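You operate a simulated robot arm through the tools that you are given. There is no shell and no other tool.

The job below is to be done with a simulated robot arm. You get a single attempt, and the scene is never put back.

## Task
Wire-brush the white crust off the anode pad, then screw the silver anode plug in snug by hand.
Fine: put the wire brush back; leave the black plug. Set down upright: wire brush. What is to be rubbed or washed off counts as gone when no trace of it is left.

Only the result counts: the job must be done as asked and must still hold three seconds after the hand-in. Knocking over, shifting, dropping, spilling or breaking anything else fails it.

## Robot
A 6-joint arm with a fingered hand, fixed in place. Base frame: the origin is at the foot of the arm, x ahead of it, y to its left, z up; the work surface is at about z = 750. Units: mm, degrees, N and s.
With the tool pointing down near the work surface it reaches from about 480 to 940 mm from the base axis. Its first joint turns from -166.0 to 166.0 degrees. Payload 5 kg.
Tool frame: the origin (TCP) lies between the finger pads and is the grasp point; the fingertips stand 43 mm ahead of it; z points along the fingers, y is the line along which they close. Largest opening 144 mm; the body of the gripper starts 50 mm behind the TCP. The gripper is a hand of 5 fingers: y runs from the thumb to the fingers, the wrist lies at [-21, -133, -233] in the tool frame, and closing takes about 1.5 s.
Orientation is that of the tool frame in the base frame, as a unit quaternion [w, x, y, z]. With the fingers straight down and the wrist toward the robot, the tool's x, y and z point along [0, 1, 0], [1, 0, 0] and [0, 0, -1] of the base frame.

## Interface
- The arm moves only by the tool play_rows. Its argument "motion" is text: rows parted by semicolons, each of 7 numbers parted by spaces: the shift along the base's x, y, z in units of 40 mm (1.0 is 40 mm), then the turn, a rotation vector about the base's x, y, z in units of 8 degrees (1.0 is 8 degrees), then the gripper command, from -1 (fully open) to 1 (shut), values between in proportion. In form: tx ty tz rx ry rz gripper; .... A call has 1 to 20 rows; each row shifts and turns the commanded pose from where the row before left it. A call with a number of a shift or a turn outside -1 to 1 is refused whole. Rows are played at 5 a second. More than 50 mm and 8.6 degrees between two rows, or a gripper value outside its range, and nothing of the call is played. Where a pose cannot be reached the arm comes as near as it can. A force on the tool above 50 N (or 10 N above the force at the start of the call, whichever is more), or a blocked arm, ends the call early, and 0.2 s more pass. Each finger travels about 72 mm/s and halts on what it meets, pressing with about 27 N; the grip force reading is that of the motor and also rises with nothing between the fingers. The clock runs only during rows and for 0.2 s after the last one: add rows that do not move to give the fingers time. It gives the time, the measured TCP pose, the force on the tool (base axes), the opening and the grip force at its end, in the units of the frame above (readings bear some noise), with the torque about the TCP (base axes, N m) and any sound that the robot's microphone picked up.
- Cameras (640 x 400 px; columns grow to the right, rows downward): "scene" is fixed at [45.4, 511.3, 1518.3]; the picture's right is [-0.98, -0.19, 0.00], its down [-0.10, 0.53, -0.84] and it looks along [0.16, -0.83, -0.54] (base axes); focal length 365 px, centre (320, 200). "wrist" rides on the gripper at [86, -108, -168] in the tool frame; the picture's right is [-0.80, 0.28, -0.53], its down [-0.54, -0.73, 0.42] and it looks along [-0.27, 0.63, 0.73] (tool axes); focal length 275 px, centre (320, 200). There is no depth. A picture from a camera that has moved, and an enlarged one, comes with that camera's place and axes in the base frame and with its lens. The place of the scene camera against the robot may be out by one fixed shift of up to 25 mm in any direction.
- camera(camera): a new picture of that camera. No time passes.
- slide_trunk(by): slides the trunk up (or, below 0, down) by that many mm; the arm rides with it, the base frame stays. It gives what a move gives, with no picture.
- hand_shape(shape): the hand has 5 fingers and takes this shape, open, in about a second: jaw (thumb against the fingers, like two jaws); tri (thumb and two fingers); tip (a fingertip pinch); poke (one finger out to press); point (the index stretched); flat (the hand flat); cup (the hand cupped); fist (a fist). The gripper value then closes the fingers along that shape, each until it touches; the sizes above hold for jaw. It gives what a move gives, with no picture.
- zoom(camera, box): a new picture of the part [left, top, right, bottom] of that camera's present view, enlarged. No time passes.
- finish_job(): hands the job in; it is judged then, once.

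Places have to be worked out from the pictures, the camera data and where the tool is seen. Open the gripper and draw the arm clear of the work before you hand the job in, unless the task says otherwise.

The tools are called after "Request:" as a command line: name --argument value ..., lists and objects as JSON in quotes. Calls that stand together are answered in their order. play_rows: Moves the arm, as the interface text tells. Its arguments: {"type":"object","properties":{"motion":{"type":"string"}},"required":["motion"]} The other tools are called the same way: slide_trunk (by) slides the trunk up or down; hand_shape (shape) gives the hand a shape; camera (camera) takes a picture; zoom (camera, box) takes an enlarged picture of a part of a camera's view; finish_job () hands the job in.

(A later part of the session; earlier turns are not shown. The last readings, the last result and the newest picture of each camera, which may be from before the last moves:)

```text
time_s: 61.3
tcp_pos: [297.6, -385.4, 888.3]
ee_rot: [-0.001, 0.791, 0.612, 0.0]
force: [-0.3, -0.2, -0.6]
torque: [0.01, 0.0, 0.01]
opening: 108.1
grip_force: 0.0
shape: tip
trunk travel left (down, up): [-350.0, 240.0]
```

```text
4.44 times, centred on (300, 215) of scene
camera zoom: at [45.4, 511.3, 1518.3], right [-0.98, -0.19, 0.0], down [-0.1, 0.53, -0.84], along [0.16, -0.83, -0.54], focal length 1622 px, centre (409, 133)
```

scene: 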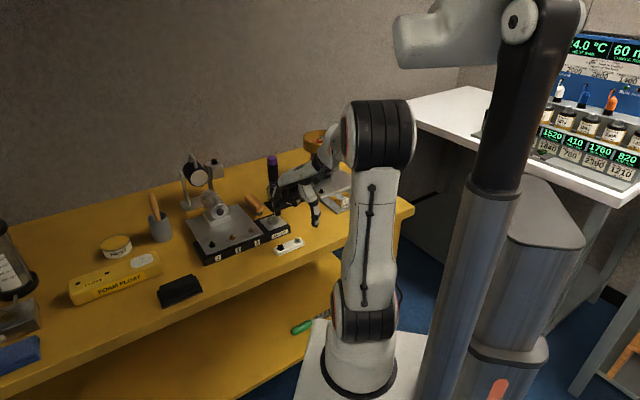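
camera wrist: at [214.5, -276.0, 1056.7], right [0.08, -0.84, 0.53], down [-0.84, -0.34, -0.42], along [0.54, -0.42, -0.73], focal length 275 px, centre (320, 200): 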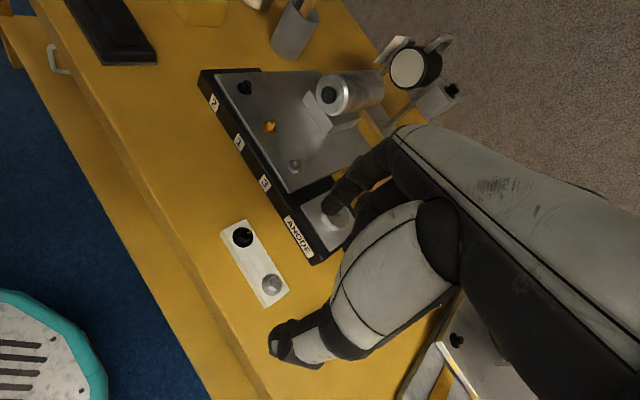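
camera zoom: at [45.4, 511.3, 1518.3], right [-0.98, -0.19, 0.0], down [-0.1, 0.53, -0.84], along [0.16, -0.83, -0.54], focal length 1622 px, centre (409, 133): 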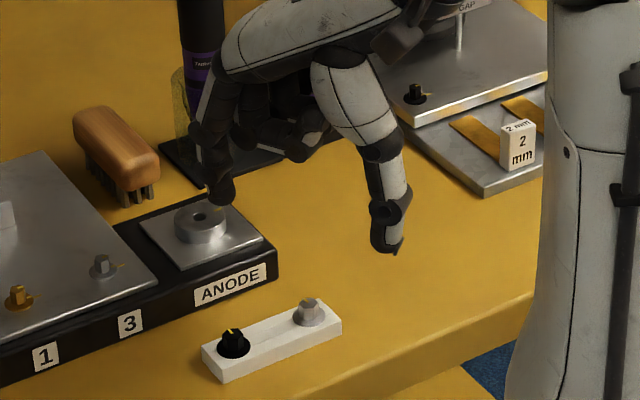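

The plug is at tool (−4.2, +0.5), so I shift the TCP onto its axis at about [297,−390.4], narrow the pinch to about 43 mm, and descend to z≈830, still above the hex.

Request:
play_rows --motion "-0.014 -0.105 0 0 0 0 0.4; 0 0 -0.4 0 0 0 0.4; 0 0 -0.6 0 0 0 0.4; 0 0 -0.45 0 0 0 0.4; 0 0 0 0 0 0 0.4; 0 0 0 0 0 0 0.4"

Request:
camera --camera "wrist"

Request:
zoom --camera "scene" --box '[270, 200, 320, 260]'

```text
time_s: 62.7
tcp_pos: [296.0, -390.9, 829.9]
ee_rot: [-0.001, 0.791, 0.612, 0.001]
force: [0.4, 0.3, 0.5]
torque: [0.01, -0.01, 0.04]
opening: 44.2
grip_force: 0.0
shape: tip
trunk travel left (down, up): [-350.0, 240.0]
```

```text
taken
camera wrist: at [212.6, -280.5, 998.7], right [0.08, -0.84, 0.53], down [-0.84, -0.34, -0.42], along [0.54, -0.42, -0.73], focal length 275 px, centre (320, 200)
```

wrist: 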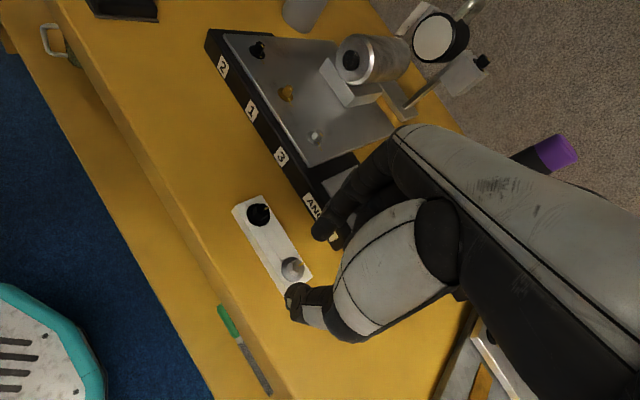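

```text
6.67 times, centred on (295, 230) of scene
camera zoom: at [45.4, 511.3, 1518.3], right [-0.98, -0.19, 0.0], down [-0.1, 0.53, -0.84], along [0.16, -0.83, -0.54], focal length 2433 px, centre (487, 0)
```

zoom: 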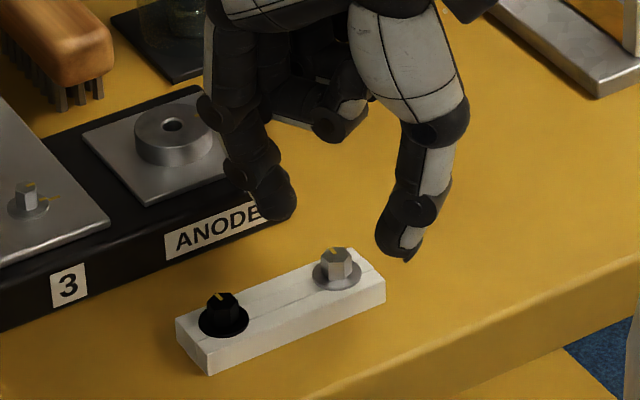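

The pinch straddles the plug axis with the index toward the block and thumb to the near right. I zoom to check the alignment before the last 16 mm.

Request:
zoom --camera "wrist" --box '[250, 180, 370, 330]'

Request:
zoom --camera "scene" --box '[280, 220, 310, 250]'

```text
2.67 times, centred on (310, 255) of wrist
camera zoom: at [212.6, -280.5, 998.7], right [0.08, -0.84, 0.53], down [-0.84, -0.34, -0.42], along [0.54, -0.42, -0.73], focal length 734 px, centre (347, 53)
```

zoom: 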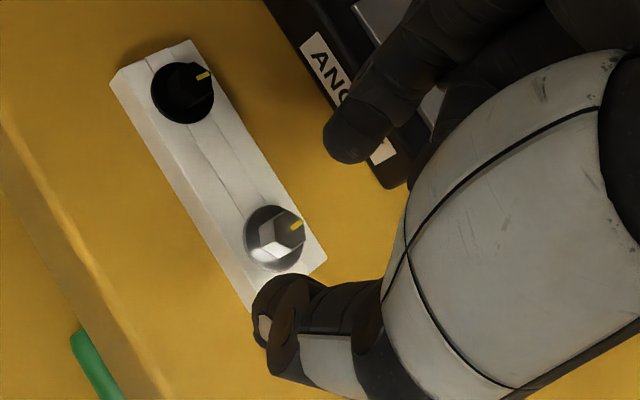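

```text
13.33 times, centred on (295, 235) of scene
camera zoom: at [45.4, 511.3, 1518.3], right [-0.98, -0.19, 0.0], down [-0.1, 0.53, -0.84], along [0.16, -0.83, -0.54], focal length 4866 px, centre (653, -267)
```

zoom: 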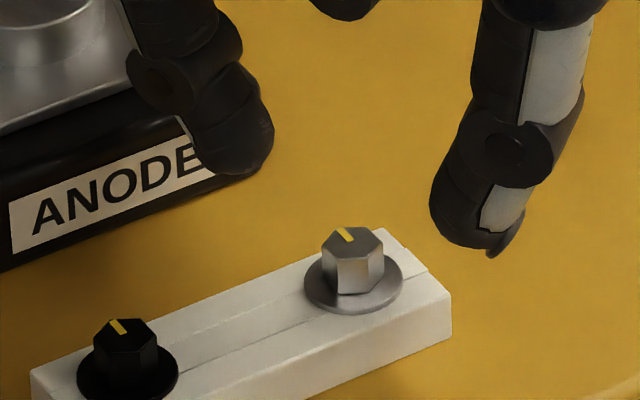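

Tip heights check out at about 43–46 mm ahead of the TCP. I make the 1.4 mm correction, descend to TCP z≈816 (tips just above the flange) and look before closing.

Request:
play_rows --motion "0.035 0.003 -0.15 0 0 0 0.4; 0 0 -0.12 0 0 0 0.4; 0 0 -0.09 0 0 0 0.4; 0 0 0 0 0 0 0.4; 0 0 0 0 0 0 0.4"

Request:
zoom --camera "wrist" --box '[260, 200, 350, 320]'

Request:
zoom --camera "scene" --box '[280, 225, 310, 255]'

```text
time_s: 63.9
tcp_pos: [298.8, -390.4, 817.1]
ee_rot: [-0.001, 0.791, 0.611, 0.0]
force: [-0.8, -0.8, -0.2]
torque: [-0.02, 0.0, -0.03]
opening: 43.7
grip_force: 0.1
shape: tip
trunk travel left (down, up): [-350.0, 240.0]
```

```text
3.33 times, centred on (305, 260) of wrist
camera zoom: at [214.8, -280.4, 984.3], right [0.08, -0.84, 0.53], down [-0.84, -0.34, -0.42], along [0.54, -0.41, -0.73], focal length 918 px, centre (370, 0)
```

zoom: 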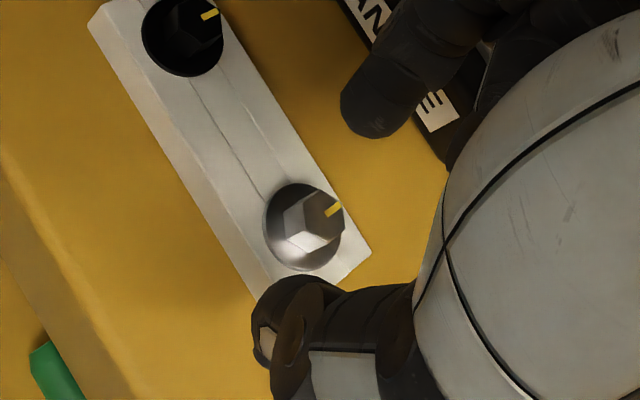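

```text
13.33 times, centred on (295, 240) of scene
camera zoom: at [45.4, 511.3, 1518.3], right [-0.98, -0.19, 0.0], down [-0.1, 0.53, -0.84], along [0.16, -0.83, -0.54], focal length 4866 px, centre (653, -333)
```

zoom: 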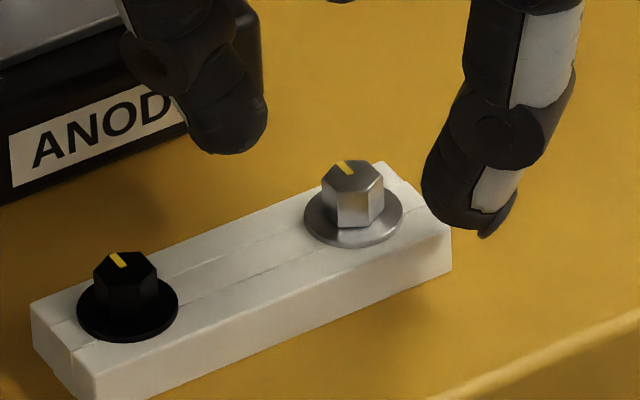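

Thumb and index straddle the hex, tips a few millimetres above the flange. I lower 1.5 mm and close the pinch on the flats.

Request:
play_rows --motion "0 0 -0.038 0 0 0 0.4; 0 0 0 0 0 0 0.6; 0 0 0 0 0 0 0.7; 0 0 0 0 0 0 0.8; 0 0 0 0 0 0 0.9; 0 0 0 0 0 0 1; 0 0 0 0 0 0 1; 0 0 0 0 0 0 1"

Request:
zoom --camera "wrist" --box '[260, 200, 350, 320]'

Request:
zoom --camera "scene" --box '[280, 225, 310, 255]'

```text
time_s: 65.7
tcp_pos: [298.5, -390.5, 816.6]
ee_rot: [0.0, 0.791, 0.612, 0.0]
force: [2.2, -0.7, 13.8]
torque: [-0.05, -0.04, -0.02]
opening: 4.3
grip_force: 27.1
shape: tip
trunk travel left (down, up): [-350.0, 240.0]
```

```text
3.33 times, centred on (305, 260) of wrist
camera zoom: at [215.2, -279.9, 983.5], right [0.07, -0.84, 0.53], down [-0.84, -0.34, -0.42], along [0.54, -0.42, -0.73], focal length 918 px, centre (370, 0)
```

zoom: 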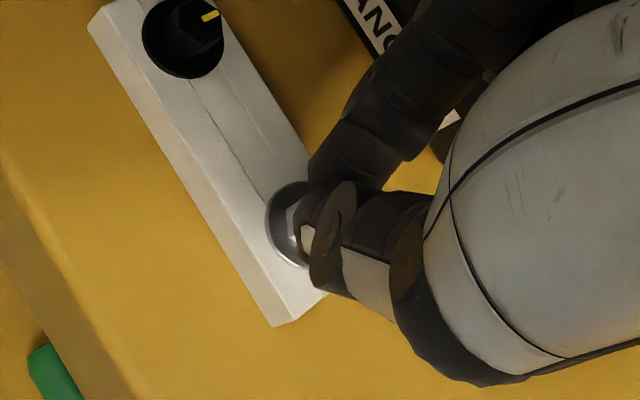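

```text
13.33 times, centred on (295, 240) of scene
camera zoom: at [45.4, 511.3, 1518.3], right [-0.98, -0.19, 0.0], down [-0.1, 0.53, -0.84], along [0.16, -0.83, -0.54], focal length 4866 px, centre (653, -333)
```

zoom: 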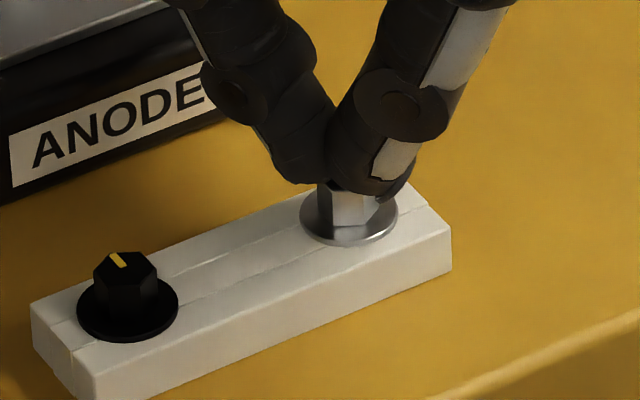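

The pinch closed over the top of the hex (opening 4.3 mm, 14 N upward): the index tip rises as it closes, ending about 8 mm higher than the thumb. I open again and lift clear, checking that the plug is still seated.

Request:
play_rows --motion "0 0 0.05 0 0 0 0.9; 0 0 0.1 0 0 0 0.7; 0 0 0 0 0 0 0.4; 0 0 0 0 0 0 0.4; 0 0 0.5 0 0 0 0.4; 0 0 0.5 0 0 0 0.4; 0 0 0 0 0 0 0.4"

Request:
zoom --camera "scene" --box '[280, 225, 310, 255]'

Request:
zoom --camera "wrist" --box '[240, 200, 340, 320]'

```text
time_s: 67.3
tcp_pos: [297.5, -390.3, 861.7]
ee_rot: [-0.001, 0.79, 0.612, 0.0]
force: [-0.7, 0.3, 0.5]
torque: [-0.04, -0.02, -0.01]
opening: 42.8
grip_force: 0.0
shape: tip
trunk travel left (down, up): [-350.0, 240.0]
```

```text
13.33 times, centred on (295, 240) of scene
camera zoom: at [45.4, 511.3, 1518.3], right [-0.98, -0.19, 0.0], down [-0.1, 0.53, -0.84], along [0.16, -0.83, -0.54], focal length 4866 px, centre (653, -333)
```

zoom: 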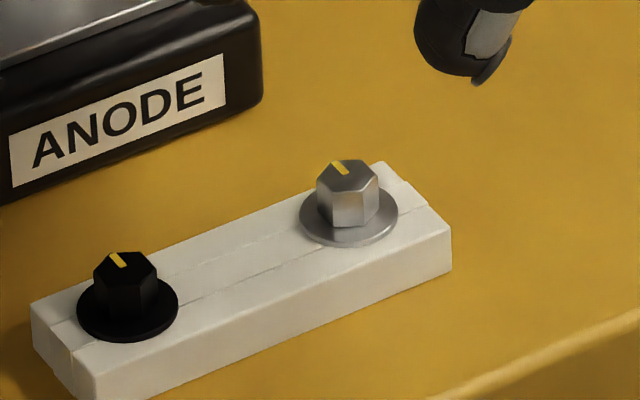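

```text
3.33 times, centred on (290, 260) of wrist
camera zoom: at [215.1, -280.8, 1028.8], right [0.08, -0.84, 0.53], down [-0.84, -0.34, -0.42], along [0.54, -0.41, -0.73], focal length 918 px, centre (420, 0)
```

zoom: 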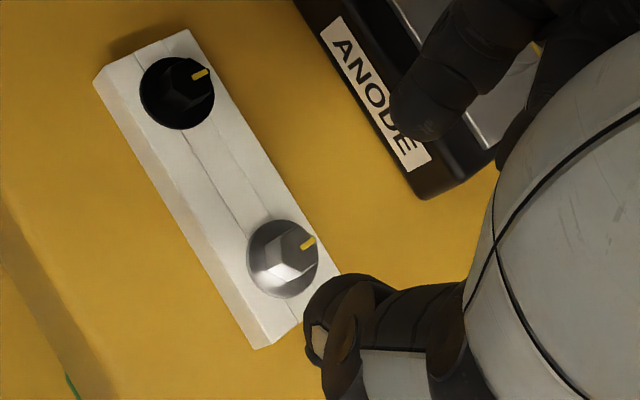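

The plug is still seated upright, shifted about 1 mm. I close the pinch in the air to about 13 mm to measure tip heights precisely at grasp width.

Request:
play_rows --motion "0 0 0.1 0 0 0 0.7; 0 0 0 0 0 0 0.82; 0 0 0 0 0 0 0.82; 0 0 0 0 0 0 0.82; 0 0 0 0 0 0 0.82"

Request:
zoom --camera "scene" --box '[278, 200, 314, 240]'

Request:
zoom --camera "wrist" --box '[260, 190, 380, 330]'

```text
time_s: 68.5
tcp_pos: [297.6, -390.2, 864.9]
ee_rot: [-0.002, 0.791, 0.611, 0.0]
force: [0.0, -0.3, -0.7]
torque: [-0.01, -0.03, 0.02]
opening: 13.3
grip_force: 0.1
shape: tip
trunk travel left (down, up): [-350.0, 240.0]
```

```text
10.00 times, centred on (296, 220) of scene
camera zoom: at [45.4, 511.3, 1518.3], right [-0.98, -0.19, 0.0], down [-0.1, 0.53, -0.84], along [0.16, -0.83, -0.54], focal length 3649 px, centre (560, 0)
```

zoom: 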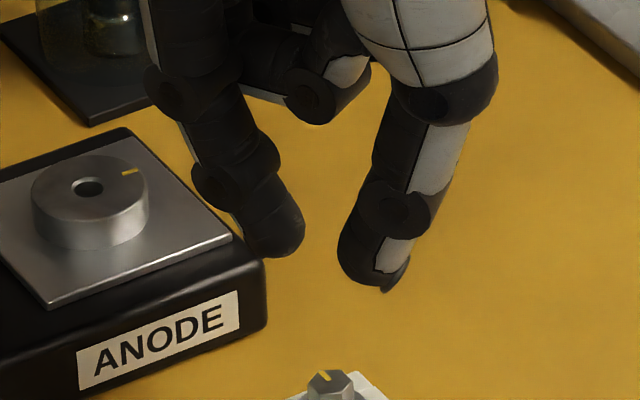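

```text
2.86 times, centred on (320, 260) of wrist
camera zoom: at [215.2, -280.6, 1032.5], right [0.08, -0.84, 0.53], down [-0.84, -0.34, -0.42], along [0.54, -0.42, -0.73], focal length 786 px, centre (320, 29)
```

zoom: 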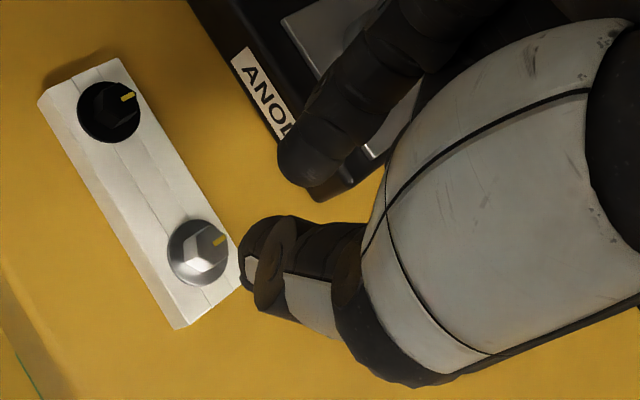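

The rounded fingertips have their innermost pad points about 8 mm above the very tip, so I need a deeper approach. Before that I check how the jaw shape closes at this width, raising a little first.

Request:
play_rows --motion "0 0 0.5 0 0 0 0.4; 0 0 0.4 0 0 0 0.2; 0 0 0 0 0 0 0"

Request:
hand_shape --shape "jaw"

Request:
play_rows --motion "0 0 0 0 0 0 0; 0 0 0 0 0 0 0.5; 0 0 0 0 0 0 0.82; 0 0 0 0 0 0 0.82; 0 0 0 0 0 0 0.82; 0 0 0 0 0 0 0.82; 0 0 0 0 0 0 0.82"

Request:
zoom --camera "scene" --box '[278, 185, 314, 225]'

Request:
zoom --camera "wrist" --box '[260, 190, 380, 330]'

```text
time_s: 69.3
tcp_pos: [297.7, -389.7, 902.0]
ee_rot: [0.0, 0.791, 0.611, 0.0]
force: [-0.3, 0.6, 0.3]
torque: [-0.01, 0.02, -0.01]
opening: 71.6
grip_force: 0.0
shape: tip
trunk travel left (down, up): [-350.0, 240.0]
```

```text
time_s: 70.2
tcp_pos: [297.7, -389.9, 901.6]
ee_rot: [-0.001, 0.791, 0.612, 0.0]
force: [-0.5, -0.4, -0.2]
torque: [-0.02, 0.02, 0.02]
opening: 144.0
grip_force: 0.1
shape: jaw
trunk travel left (down, up): [-350.0, 240.0]
```

```text
time_s: 71.8
tcp_pos: [297.7, -389.7, 901.5]
ee_rot: [-0.001, 0.791, 0.612, 0.0]
force: [-0.6, 0.8, 0.5]
torque: [-0.02, 0.0, -0.02]
opening: 13.4
grip_force: 0.1
shape: jaw
trunk travel left (down, up): [-350.0, 240.0]
```

```text
10.00 times, centred on (296, 205) of scene
camera zoom: at [45.4, 511.3, 1518.3], right [-0.98, -0.19, 0.0], down [-0.1, 0.53, -0.84], along [0.16, -0.83, -0.54], focal length 3649 px, centre (560, 150)
```

zoom: 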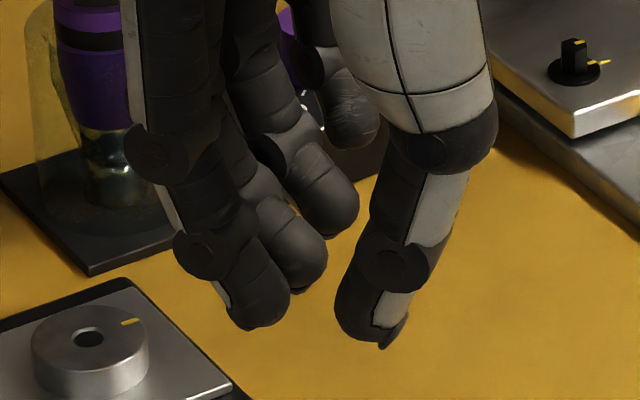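

```text
2.86 times, centred on (320, 260) of wrist
camera zoom: at [214.8, -280.0, 1068.5], right [0.08, -0.84, 0.53], down [-0.84, -0.34, -0.42], along [0.54, -0.42, -0.73], focal length 786 px, centre (320, 29)
```

zoom: 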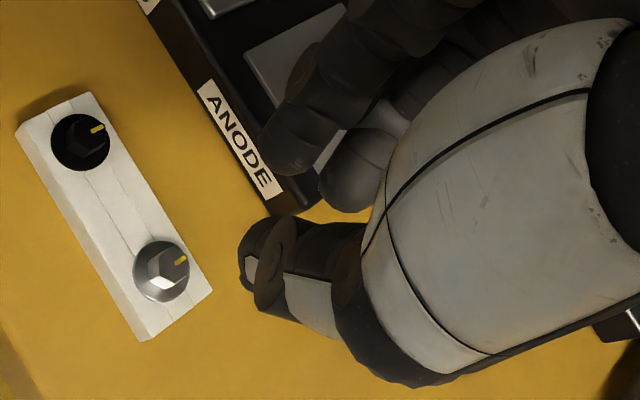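

Jaw closes similarly but with offset fingers, so the tip pinch remains best. The plug is now at [298.9,−390.5]. I switch back to tip, recentre, and descend to a true TCP z of about 811.

Request:
hand_shape --shape "tip"

Request:
play_rows --motion "0.02 -0.03 0 0 0 0 0.4; 0 0 0 0 0 0 0.4; 0 0 0 0 0 0 0.4; 0 0 0 0 0 0 0.4; 0 0 -0.5 0 0 0 0.4; 0 0 -0.8 0 0 0 0.4; 0 0 -0.5 0 0 0 0.4; 0 0 -0.2 0 0 0 0.4; 0 0 0 0 0 0 0.4; 0 0 0 0 0 0 0.4"

Request:
zoom --camera "wrist" --box '[260, 200, 350, 320]'

Request:
zoom --camera "scene" --box '[280, 225, 310, 255]'

```text
time_s: 72.7
tcp_pos: [298.6, -391.0, 900.5]
ee_rot: [-0.001, 0.791, 0.612, 0.0]
force: [-0.6, -0.4, 0.8]
torque: [0.02, 0.0, -0.01]
opening: 143.7
grip_force: 0.0
shape: tip
trunk travel left (down, up): [-350.0, 240.0]
```

```text
time_s: 74.9
tcp_pos: [300.6, -392.5, 821.5]
ee_rot: [-0.001, 0.791, 0.612, 0.0]
force: [-0.7, 0.4, -0.5]
torque: [0.02, 0.0, -0.01]
opening: 43.9
grip_force: 0.0
shape: tip
trunk travel left (down, up): [-350.0, 240.0]
```

```text
3.33 times, centred on (305, 260) of wrist
camera zoom: at [216.1, -282.4, 988.6], right [0.08, -0.84, 0.53], down [-0.84, -0.34, -0.42], along [0.54, -0.42, -0.73], focal length 918 px, centre (370, 0)
```

zoom: 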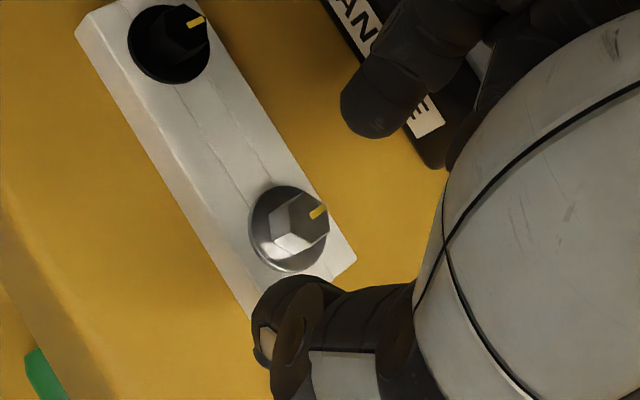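

```text
13.33 times, centred on (295, 240) of scene
camera zoom: at [45.4, 511.3, 1518.3], right [-0.98, -0.19, 0.0], down [-0.1, 0.53, -0.84], along [0.16, -0.83, -0.54], focal length 4866 px, centre (653, -333)
```

zoom: 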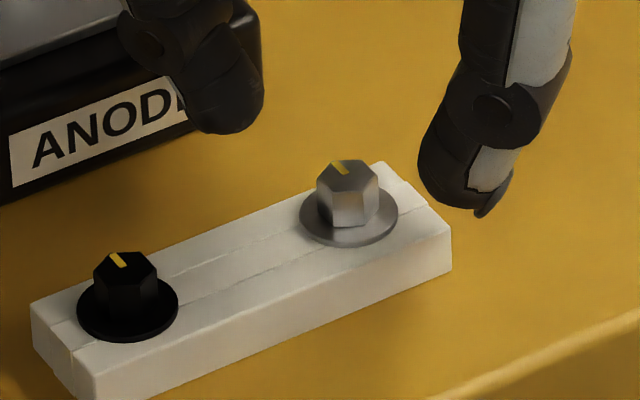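

True TCP is [299.1,−392.7,820.6] with the plug at tool (1.8,−0.9). I apply the small correction, lower 9.6 mm, and close.

Request:
play_rows --motion "-0.017 0.025 -0.1 0 0 0 0.4; 0 0 -0.1 0 0 0 0.4; 0 0 -0.04 0 0 0 0.4; 0 0 0 0 0 0 0.4; 0 0 0 0 0 0 0.4"

Request:
zoom --camera "wrist" --box '[260, 200, 350, 320]'

Request:
zoom --camera "scene" --box '[280, 225, 310, 255]'

```text
time_s: 76.1
tcp_pos: [299.0, -390.9, 812.2]
ee_rot: [-0.002, 0.791, 0.612, 0.0]
force: [-0.1, 0.0, -0.4]
torque: [0.0, -0.01, 0.0]
opening: 44.1
grip_force: 0.0
shape: tip
trunk travel left (down, up): [-350.0, 240.0]
```

```text
3.33 times, centred on (305, 260) of wrist
camera zoom: at [215.7, -281.1, 979.5], right [0.08, -0.84, 0.53], down [-0.84, -0.34, -0.42], along [0.54, -0.41, -0.73], focal length 918 px, centre (370, 0)
```

zoom: 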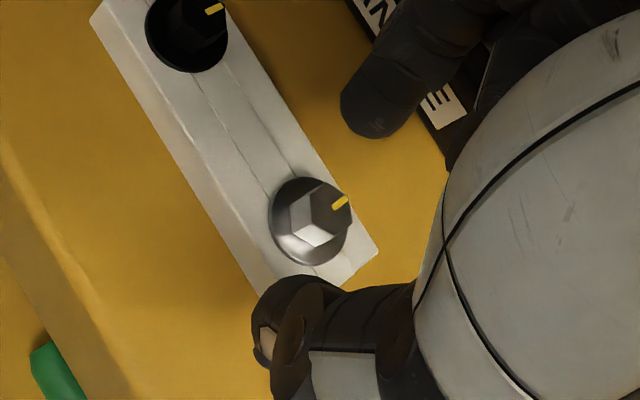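

```text
13.33 times, centred on (295, 240) of scene
camera zoom: at [45.4, 511.3, 1518.3], right [-0.98, -0.19, 0.0], down [-0.1, 0.53, -0.84], along [0.16, -0.83, -0.54], focal length 4866 px, centre (653, -333)
```

zoom: 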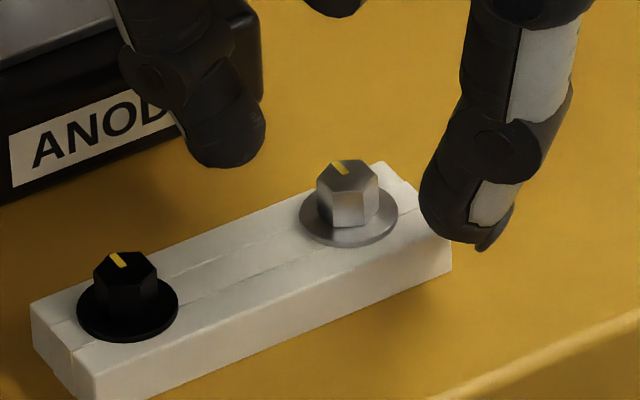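

The TCP is within a millimetre of the plug axis at true z≈811.5. I close the pinch gradually.

Request:
play_rows --motion "0 0 0 0 0 0 0.6; 0 0 0 0 0 0 0.7; 0 0 0 0 0 0 0.78; 0 0 0 0 0 0 0.85; 0 0 0 0 0 0 1; 0 0 0 0 0 0 1; 0 0 0 0 0 0 1"

Request:
zoom --camera "wrist" --box '[260, 200, 350, 320]'

Request:
zoom --camera "scene" --box '[280, 225, 310, 255]'

```text
time_s: 77.7
tcp_pos: [299.3, -390.9, 812.4]
ee_rot: [0.001, 0.791, 0.612, 0.0]
force: [1.0, 0.2, 8.3]
torque: [-0.04, -0.01, -0.01]
opening: 5.9
grip_force: 27.0
shape: tip
trunk travel left (down, up): [-350.0, 240.0]
```

```text
3.33 times, centred on (305, 260) of wrist
camera zoom: at [215.7, -281.1, 980.1], right [0.07, -0.84, 0.53], down [-0.84, -0.34, -0.42], along [0.54, -0.42, -0.73], focal length 918 px, centre (370, 0)
```

zoom: 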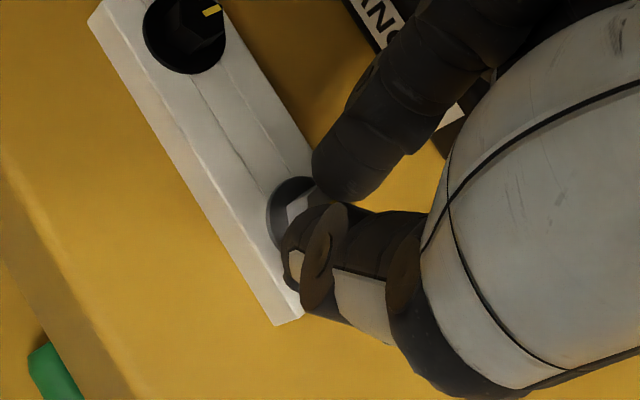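

```text
13.33 times, centred on (295, 240) of scene
camera zoom: at [45.4, 511.3, 1518.3], right [-0.98, -0.19, 0.0], down [-0.1, 0.53, -0.84], along [0.16, -0.83, -0.54], focal length 4866 px, centre (653, -333)
```

zoom: 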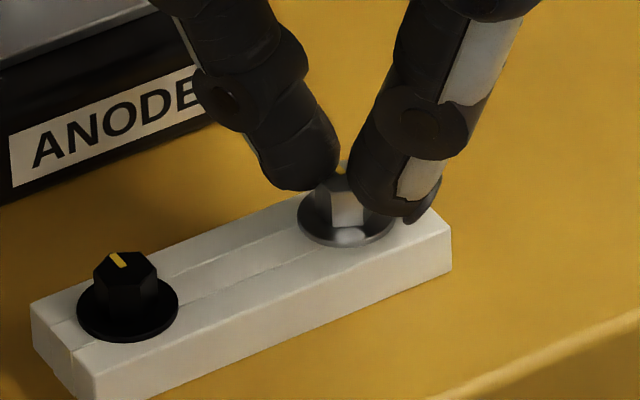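

The tips rest on the upper hex edges (gap 5.9 mm, 8 N), about 7 mm below the hex top at their lowest, so roughly 4 mm more depth is needed. I open, lower 4 mm, and close again.

Request:
play_rows --motion "0 0 0.02 0 0 0 0.8; 0 0 0 0 0 0 0.6; 0 0 0 0 0 0 0.4; 0 0 0 0 0 0 0.4; 0 0 -0.06 0 0 0 0.4; 0 0 -0.05 0 0 0 0.4; 0 0 0 0 0 0 0.4; 0 0 0 0 0 0 0.4"

Request:
zoom --camera "wrist" --box '[260, 200, 350, 320]'

Request:
zoom --camera "scene" --box '[280, 225, 310, 255]'

```text
time_s: 79.5
tcp_pos: [298.8, -390.2, 809.8]
ee_rot: [-0.001, 0.791, 0.612, 0.0]
force: [-0.4, -0.7, -0.3]
torque: [0.02, -0.02, 0.02]
opening: 42.6
grip_force: 0.1
shape: tip
trunk travel left (down, up): [-350.0, 240.0]
```

```text
3.33 times, centred on (305, 260) of wrist
camera zoom: at [214.9, -280.3, 976.4], right [0.08, -0.84, 0.53], down [-0.84, -0.34, -0.42], along [0.54, -0.41, -0.73], focal length 918 px, centre (370, 0)
```

zoom: 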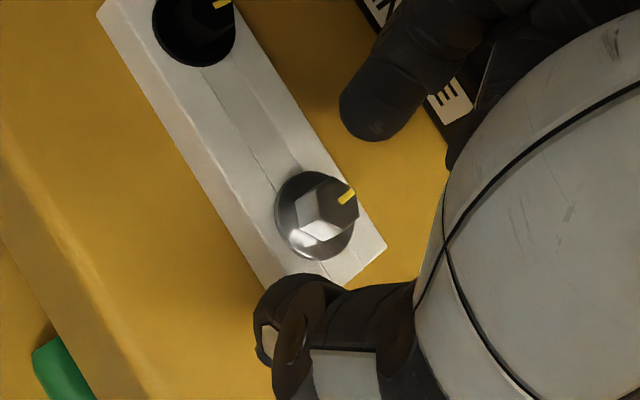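

```text
13.33 times, centred on (295, 240) of scene
camera zoom: at [45.4, 511.3, 1518.3], right [-0.98, -0.19, 0.0], down [-0.1, 0.53, -0.84], along [0.16, -0.83, -0.54], focal length 4866 px, centre (653, -333)
```

zoom: 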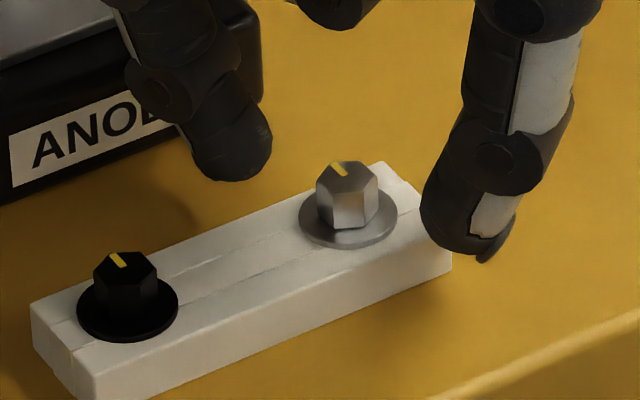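

Plug centred at tool (0.3,−0.2) with true TCP z 808.4. I close again.

Request:
play_rows --motion "0 0 0 0 0 0 0.6; 0 0 0 0 0 0 0.7; 0 0 0 0 0 0 0.78; 0 0 0 0 0 0 0.85; 0 0 0 0 0 0 1; 0 0 0 0 0 0 1; 0 0 0 0 0 0 1"

Request:
zoom --camera "wrist" --box '[260, 200, 350, 320]'

Request:
zoom --camera "scene" --box '[280, 225, 310, 255]'

```text
time_s: 81.1
tcp_pos: [298.8, -390.2, 808.7]
ee_rot: [-0.001, 0.791, 0.611, 0.0]
force: [-0.4, 0.8, 0.7]
torque: [-0.01, 0.02, -0.01]
opening: 8.0
grip_force: 26.8
shape: tip
trunk travel left (down, up): [-350.0, 240.0]
```

```text
3.33 times, centred on (305, 260) of wrist
camera zoom: at [214.9, -280.3, 976.4], right [0.08, -0.84, 0.53], down [-0.84, -0.34, -0.42], along [0.54, -0.41, -0.73], focal length 918 px, centre (370, 0)
```

zoom: 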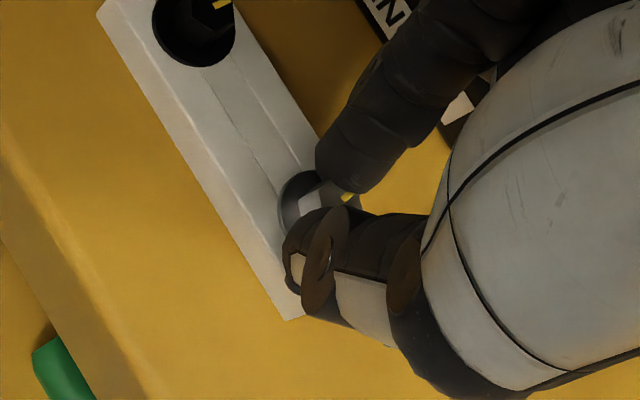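

```text
13.33 times, centred on (295, 240) of scene
camera zoom: at [45.4, 511.3, 1518.3], right [-0.98, -0.19, 0.0], down [-0.1, 0.53, -0.84], along [0.16, -0.83, -0.54], focal length 4866 px, centre (653, -333)
```

zoom: 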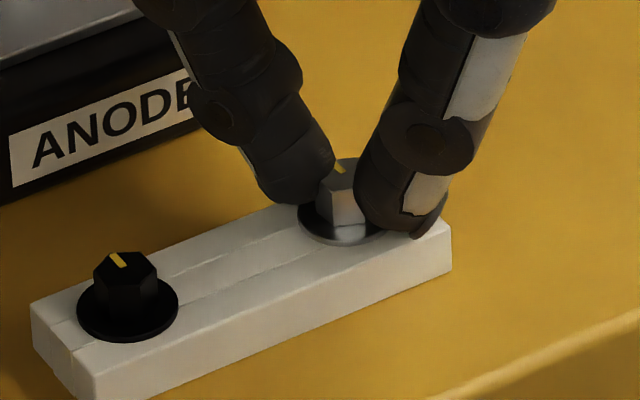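

The hex sits between the fingertips with no vertical force. I lift gently and see if the plug comes out.

Request:
play_rows --motion "0 0 0.05 0 0 0 1; 0 0 0.1 0 0 0 1; 0 0 0.15 0 0 0 1; 0 0 0.2 0 0 0 1; 0 0 0.25 0 0 0 1; 0 0 0.25 0 0 0 1; 0 0 0 0 0 0 1"

Request:
zoom --camera "wrist" --box '[260, 200, 350, 320]'

Request:
zoom --camera "scene" --box '[275, 210, 315, 255]'

```text
time_s: 82.7
tcp_pos: [298.7, -390.1, 847.3]
ee_rot: [-0.002, 0.791, 0.612, 0.0]
force: [0.2, 0.5, -0.1]
torque: [0.01, 0.01, 0.04]
opening: 8.0
grip_force: 26.8
shape: tip
trunk travel left (down, up): [-350.0, 240.0]
```

```text
3.33 times, centred on (305, 260) of wrist
camera zoom: at [215.0, -281.1, 1015.1], right [0.08, -0.84, 0.53], down [-0.84, -0.34, -0.42], along [0.54, -0.42, -0.73], focal length 918 px, centre (370, 0)
```

zoom: 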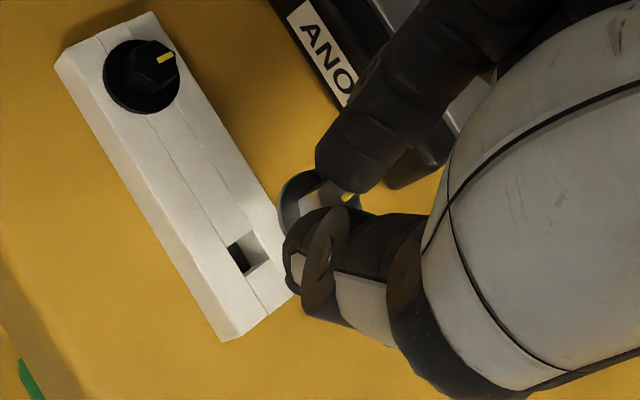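

```text
8.89 times, centred on (295, 232) of scene
camera zoom: at [45.4, 511.3, 1518.3], right [-0.98, -0.19, 0.0], down [-0.1, 0.53, -0.84], along [0.16, -0.83, -0.54], focal length 3244 px, centre (542, -89)
```

zoom: 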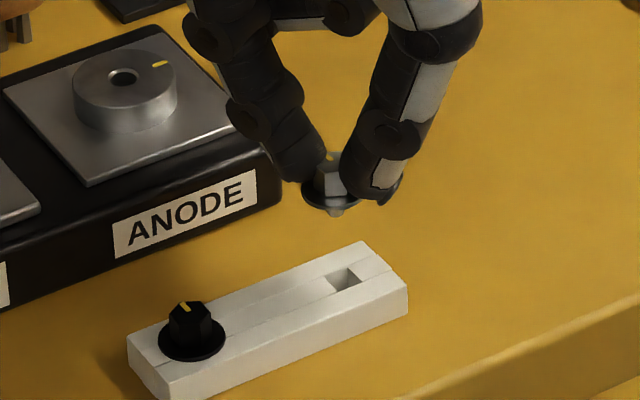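

The plug is out of the tray and held. I zoom to check that it hangs straight and see the stud length.

Request:
zoom --camera "scene" --box '[288, 226, 304, 240]'

Request:
zoom --camera "wrist" --box '[290, 240, 320, 275]'

```text
16.00 times, centred on (296, 233) of scene
camera zoom: at [45.4, 511.3, 1518.3], right [-0.98, -0.19, 0.0], down [-0.1, 0.53, -0.84], along [0.16, -0.83, -0.54], focal length 5839 px, centre (704, -328)
```

zoom: 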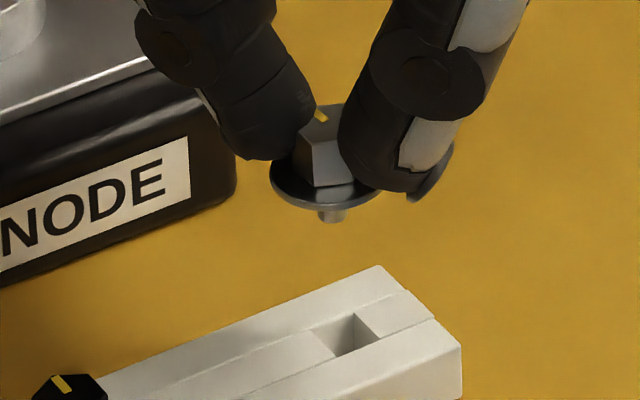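

```text
11.43 times, centred on (305, 258) of wrist
camera zoom: at [215.0, -281.1, 1015.1], right [0.08, -0.84, 0.53], down [-0.84, -0.34, -0.42], along [0.54, -0.42, -0.73], focal length 3146 px, centre (491, -457)
```

zoom: 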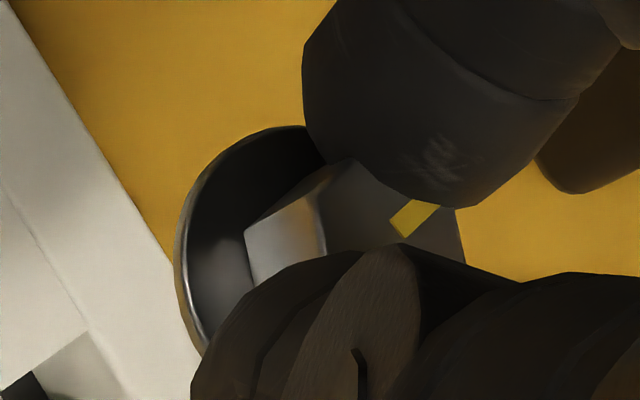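

I zoom even closer to judge the plug's tilt.

Request:
zoom --camera "scene" --box '[292, 229, 301, 236]'

```text
16.00 times, centred on (296, 232) of scene
camera zoom: at [45.4, 511.3, 1518.3], right [-0.98, -0.19, 0.0], down [-0.1, 0.53, -0.84], along [0.16, -0.83, -0.54], focal length 5839 px, centre (696, -320)
```

zoom: 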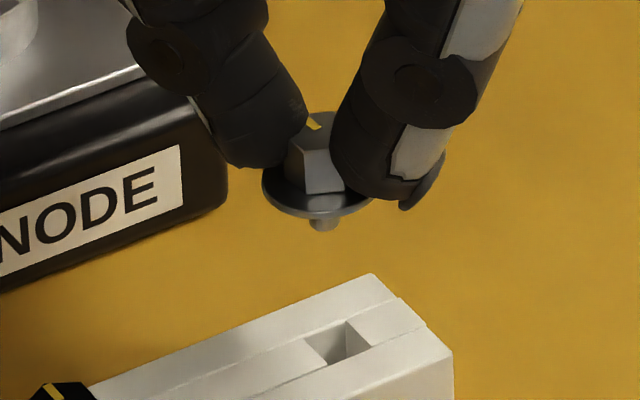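

The thumb side of the flange hangs a little lower (roughly 8–10° tilt), since the index contact is higher than the thumb's. I raise the hand, then tilt it about its x axis by 8° to level the plug, and look again.

Request:
play_rows --motion "0 0 0.5 0 0 0 1; 0 0 0.5 0 0 0 1; 0.07 -0.02 0 0.125 0.484 0 1; 0.07 -0.02 0 0.125 0.484 0 1; 0 0 0 0 0 0 1; 0 0 0 0 0 0 1"

Request:
zoom --camera "scene" --box '[284, 208, 308, 226]'

Request:
zoom --camera "wrist" --box '[285, 235, 325, 280]'

```text
time_s: 84.1
tcp_pos: [304.3, -392.7, 888.8]
ee_rot: [-0.056, 0.789, 0.61, -0.043]
force: [0.1, 0.0, -0.6]
torque: [0.0, 0.02, -0.01]
opening: 7.9
grip_force: 27.4
shape: tip
trunk travel left (down, up): [-350.0, 240.0]
```

```text
16.00 times, centred on (296, 217) of scene
camera zoom: at [45.4, 511.3, 1518.3], right [-0.98, -0.19, 0.0], down [-0.1, 0.53, -0.84], along [0.16, -0.83, -0.54], focal length 5839 px, centre (704, -72)
```

zoom: 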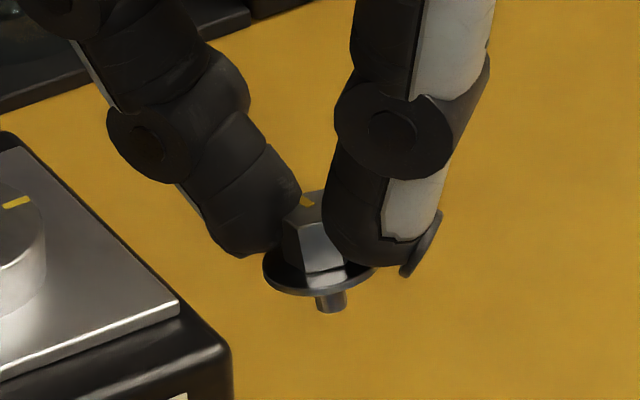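

```text
8.89 times, centred on (305, 258) of wrist
camera zoom: at [244.5, -288.4, 1069.1], right [0.14, -0.86, 0.49], down [-0.89, -0.33, -0.32], along [0.43, -0.39, -0.81], focal length 2447 px, centre (453, -311)
```

zoom: 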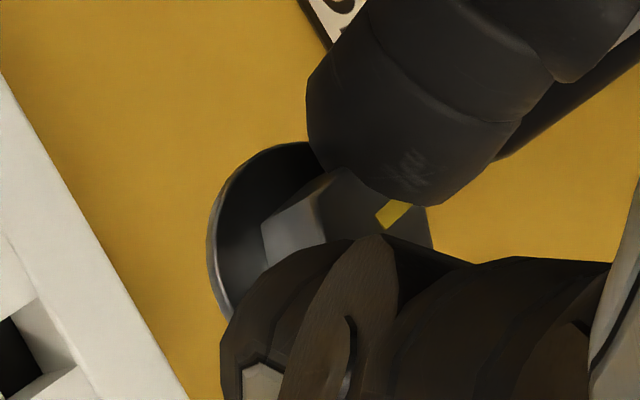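

The plug now looks level with a ~10 mm stud. From the camera pose the flange centre is at about [297.0,−390.0,846]. I move it over the hole at [396.5,−453.2], keeping this height.

Request:
play_rows --motion "0.4 -0.25 0 0 0 0 1; 0.6 -0.38 0 0 0 0 1; 0.7 -0.45 0 0 0 0 1; 0.5 -0.32 0 0 0 0 1; 0.2875 -0.18 0 0 0 0 1; 0 0 0 0 0 0 1; 0 0 0 0 0 0 1"

Request:
zoom --camera "wrist" --box '[260, 220, 340, 300]'

Request:
zoom --camera "scene" --box '[264, 194, 300, 226]'

```text
time_s: 85.7
tcp_pos: [403.6, -454.7, 888.8]
ee_rot: [-0.056, 0.789, 0.61, -0.043]
force: [0.0, 0.3, -0.4]
torque: [0.03, 0.0, 0.02]
opening: 7.8
grip_force: 27.3
shape: tip
trunk travel left (down, up): [-350.0, 240.0]
```

```text
5.00 times, centred on (300, 260) of wrist
camera zoom: at [344.1, -351.4, 1069.2], right [0.14, -0.86, 0.49], down [-0.89, -0.33, -0.32], along [0.43, -0.39, -0.81], focal length 1376 px, centre (420, -100)
```

zoom: 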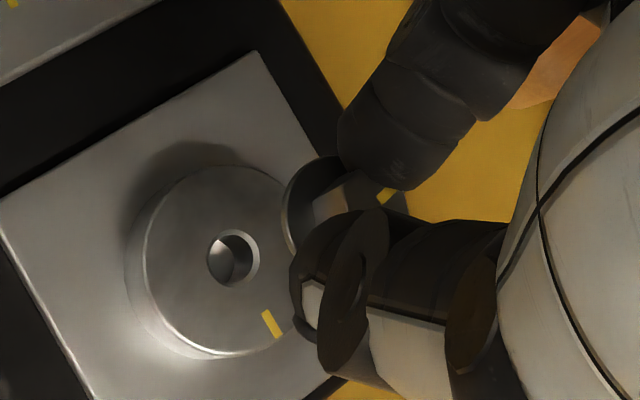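

```text
12.50 times, centred on (282, 210) of scene
camera zoom: at [45.4, 511.3, 1518.3], right [-0.98, -0.19, 0.0], down [-0.1, 0.53, -0.84], along [0.16, -0.83, -0.54], focal length 4562 px, centre (795, 75)
```

zoom: 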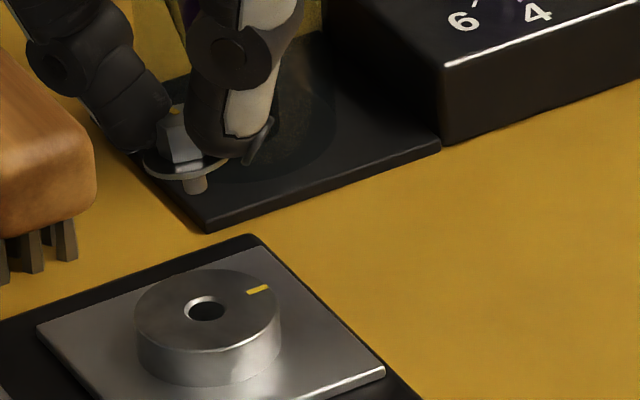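

Both views agree that the stud is directly over the hole. I descend to a few millimetres above it and check again.

Request:
play_rows --motion "0 0 -0.3 0 0 0 1; 0 0 -0.3 0 0 0 1; 0 0 -0.2 0 0 0 1; 0 0 0 0 0 0 1; 0 0 0 0 0 0 1"

Request:
zoom --camera "wrist" --box '[260, 220, 340, 300]'

Request:
zoom --camera "scene" --box '[264, 200, 300, 232]'

```text
time_s: 86.9
tcp_pos: [403.2, -454.9, 855.4]
ee_rot: [-0.056, 0.789, 0.61, -0.042]
force: [0.8, 0.3, 0.6]
torque: [0.0, 0.03, 0.0]
opening: 8.2
grip_force: 27.5
shape: tip
trunk travel left (down, up): [-350.0, 240.0]
```

```text
5.00 times, centred on (300, 260) of wrist
camera zoom: at [343.7, -351.4, 1037.0], right [0.14, -0.86, 0.49], down [-0.89, -0.33, -0.32], along [0.43, -0.39, -0.81], focal length 1376 px, centre (420, -100)
```

zoom: 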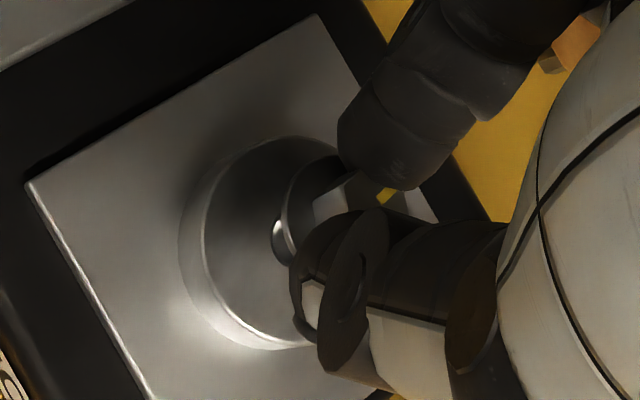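

```text
12.50 times, centred on (282, 216) of scene
camera zoom: at [45.4, 511.3, 1518.3], right [-0.98, -0.19, 0.0], down [-0.1, 0.53, -0.84], along [0.16, -0.83, -0.54], focal length 4562 px, centre (795, 0)
```

zoom: 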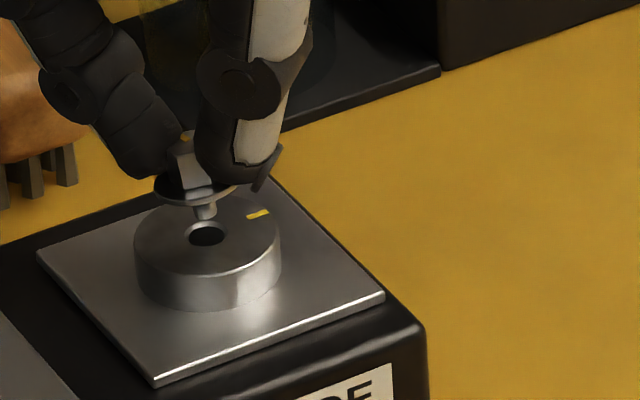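

The stud is about 6 mm above the hole and centred in both views. I lower in small steps, watching force.

Request:
play_rows --motion "0 0 -0.06 0 0 0 1; 0 0 -0.06 0 0 0 1; 0 0 -0.04 0 0 0 1; 0 0 -0.04 0 0 0 1; 0 0 0 0 0 0 1"

Request:
zoom --camera "scene" --box '[264, 200, 300, 232]'

```text
time_s: 88.1
tcp_pos: [403.1, -454.8, 848.1]
ee_rot: [-0.057, 0.789, 0.61, -0.042]
force: [-0.3, 0.0, -0.3]
torque: [-0.01, 0.0, -0.02]
opening: 8.1
grip_force: 26.8
shape: tip
trunk travel left (down, up): [-350.0, 240.0]
```

```text
12.50 times, centred on (282, 216) of scene
camera zoom: at [45.4, 511.3, 1518.3], right [-0.98, -0.19, 0.0], down [-0.1, 0.53, -0.84], along [0.16, -0.83, -0.54], focal length 4562 px, centre (795, 0)
```

zoom: 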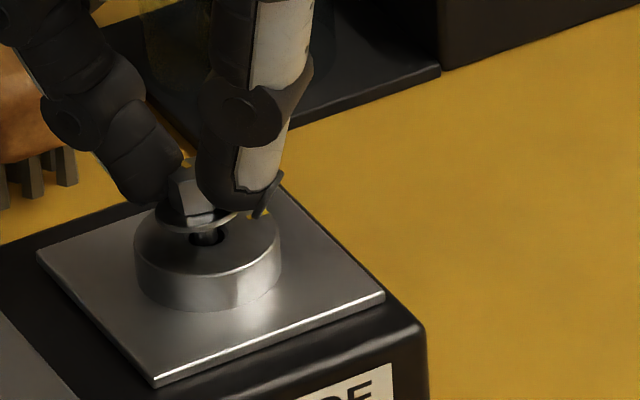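

The stud is entering the hole freely. I keep lowering in 1 mm steps to find where the thread stops it.

Request:
play_rows --motion "0 0 -0.03 0 0 0 1; 0 0 -0.03 0 0 0 1; 0 0 0 0 0 0 1"

Request:
play_rows --motion "0 0 -0.03 0 0 0 1; 0 0 -0.03 0 0 0 1; 0 0 0 0 0 0 1"

Request:
zoom --camera "scene" --box '[264, 200, 300, 232]'

```text
time_s: 88.9
tcp_pos: [403.6, -455.1, 846.2]
ee_rot: [-0.057, 0.789, 0.61, -0.043]
force: [-1.2, 0.1, -0.7]
torque: [-0.02, 0.05, 0.01]
opening: 8.1
grip_force: 27.4
shape: tip
trunk travel left (down, up): [-350.0, 240.0]
```

```text
time_s: 89.7
tcp_pos: [403.1, -454.4, 842.7]
ee_rot: [-0.056, 0.79, 0.61, -0.042]
force: [-0.3, -0.4, 0.3]
torque: [0.05, 0.0, 0.03]
opening: 8.1
grip_force: 27.5
shape: tip
trunk travel left (down, up): [-350.0, 240.0]
```

```text
12.50 times, centred on (282, 216) of scene
camera zoom: at [45.4, 511.3, 1518.3], right [-0.98, -0.19, 0.0], down [-0.1, 0.53, -0.84], along [0.16, -0.83, -0.54], focal length 4562 px, centre (795, 0)
```

zoom: 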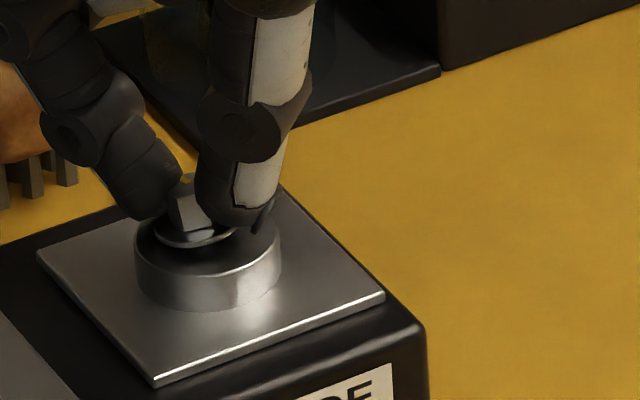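

The flange is about 4 mm above the boss and still free. I continue slowly.

Request:
play_rows --motion "0 0 -0.025 0 0 0 1; 0 0 -0.025 0 0 0 1; 0 0 0 0 0 0 1"

Request:
play_rows --motion "0 0 -0.025 0 0 0 1; 0 0 -0.02 0 0 0 1; 0 0 0 0 0 0 1"

Request:
zoom --camera "scene" --box '[264, 200, 300, 232]'

Request:
zoom --camera "wrist" --box '[260, 220, 340, 300]'

```text
time_s: 90.5
tcp_pos: [404.0, -454.2, 843.0]
ee_rot: [-0.055, 0.789, 0.61, -0.043]
force: [0.8, 0.5, 3.3]
torque: [0.06, -0.09, 0.03]
opening: 7.8
grip_force: 27.3
shape: tip
trunk travel left (down, up): [-350.0, 240.0]
```

```text
time_s: 91.3
tcp_pos: [403.7, -455.4, 841.7]
ee_rot: [-0.054, 0.789, 0.61, -0.042]
force: [0.3, 1.2, 15.5]
torque: [0.07, -0.18, 0.02]
opening: 8.3
grip_force: 27.3
shape: tip
trunk travel left (down, up): [-350.0, 240.0]
```

```text
12.50 times, centred on (282, 216) of scene
camera zoom: at [45.4, 511.3, 1518.3], right [-0.98, -0.19, 0.0], down [-0.1, 0.53, -0.84], along [0.16, -0.83, -0.54], focal length 4562 px, centre (795, 0)
```

zoom: 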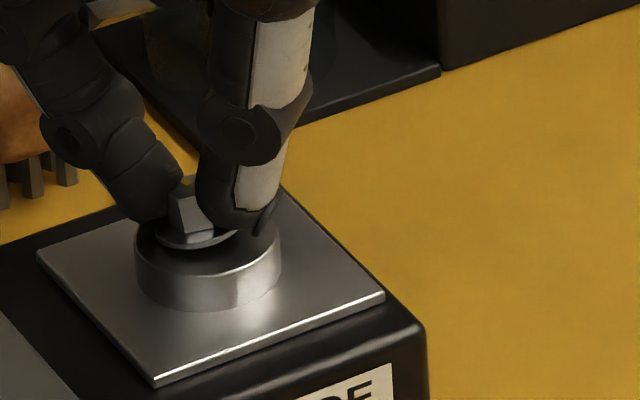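

```text
5.00 times, centred on (300, 260) of wrist
camera zoom: at [344.6, -351.0, 1022.2], right [0.14, -0.86, 0.49], down [-0.89, -0.33, -0.32], along [0.44, -0.39, -0.81], focal length 1376 px, centre (420, -100)
```

zoom: 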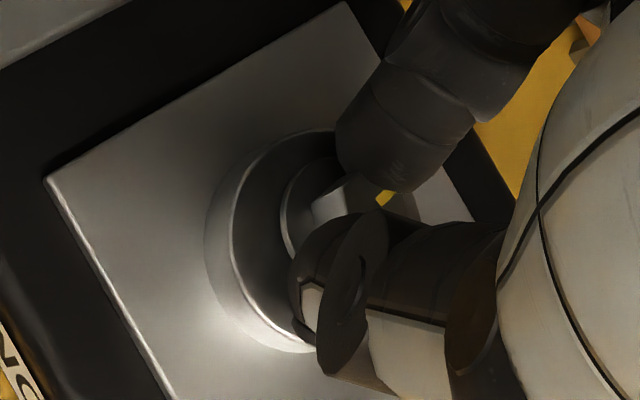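

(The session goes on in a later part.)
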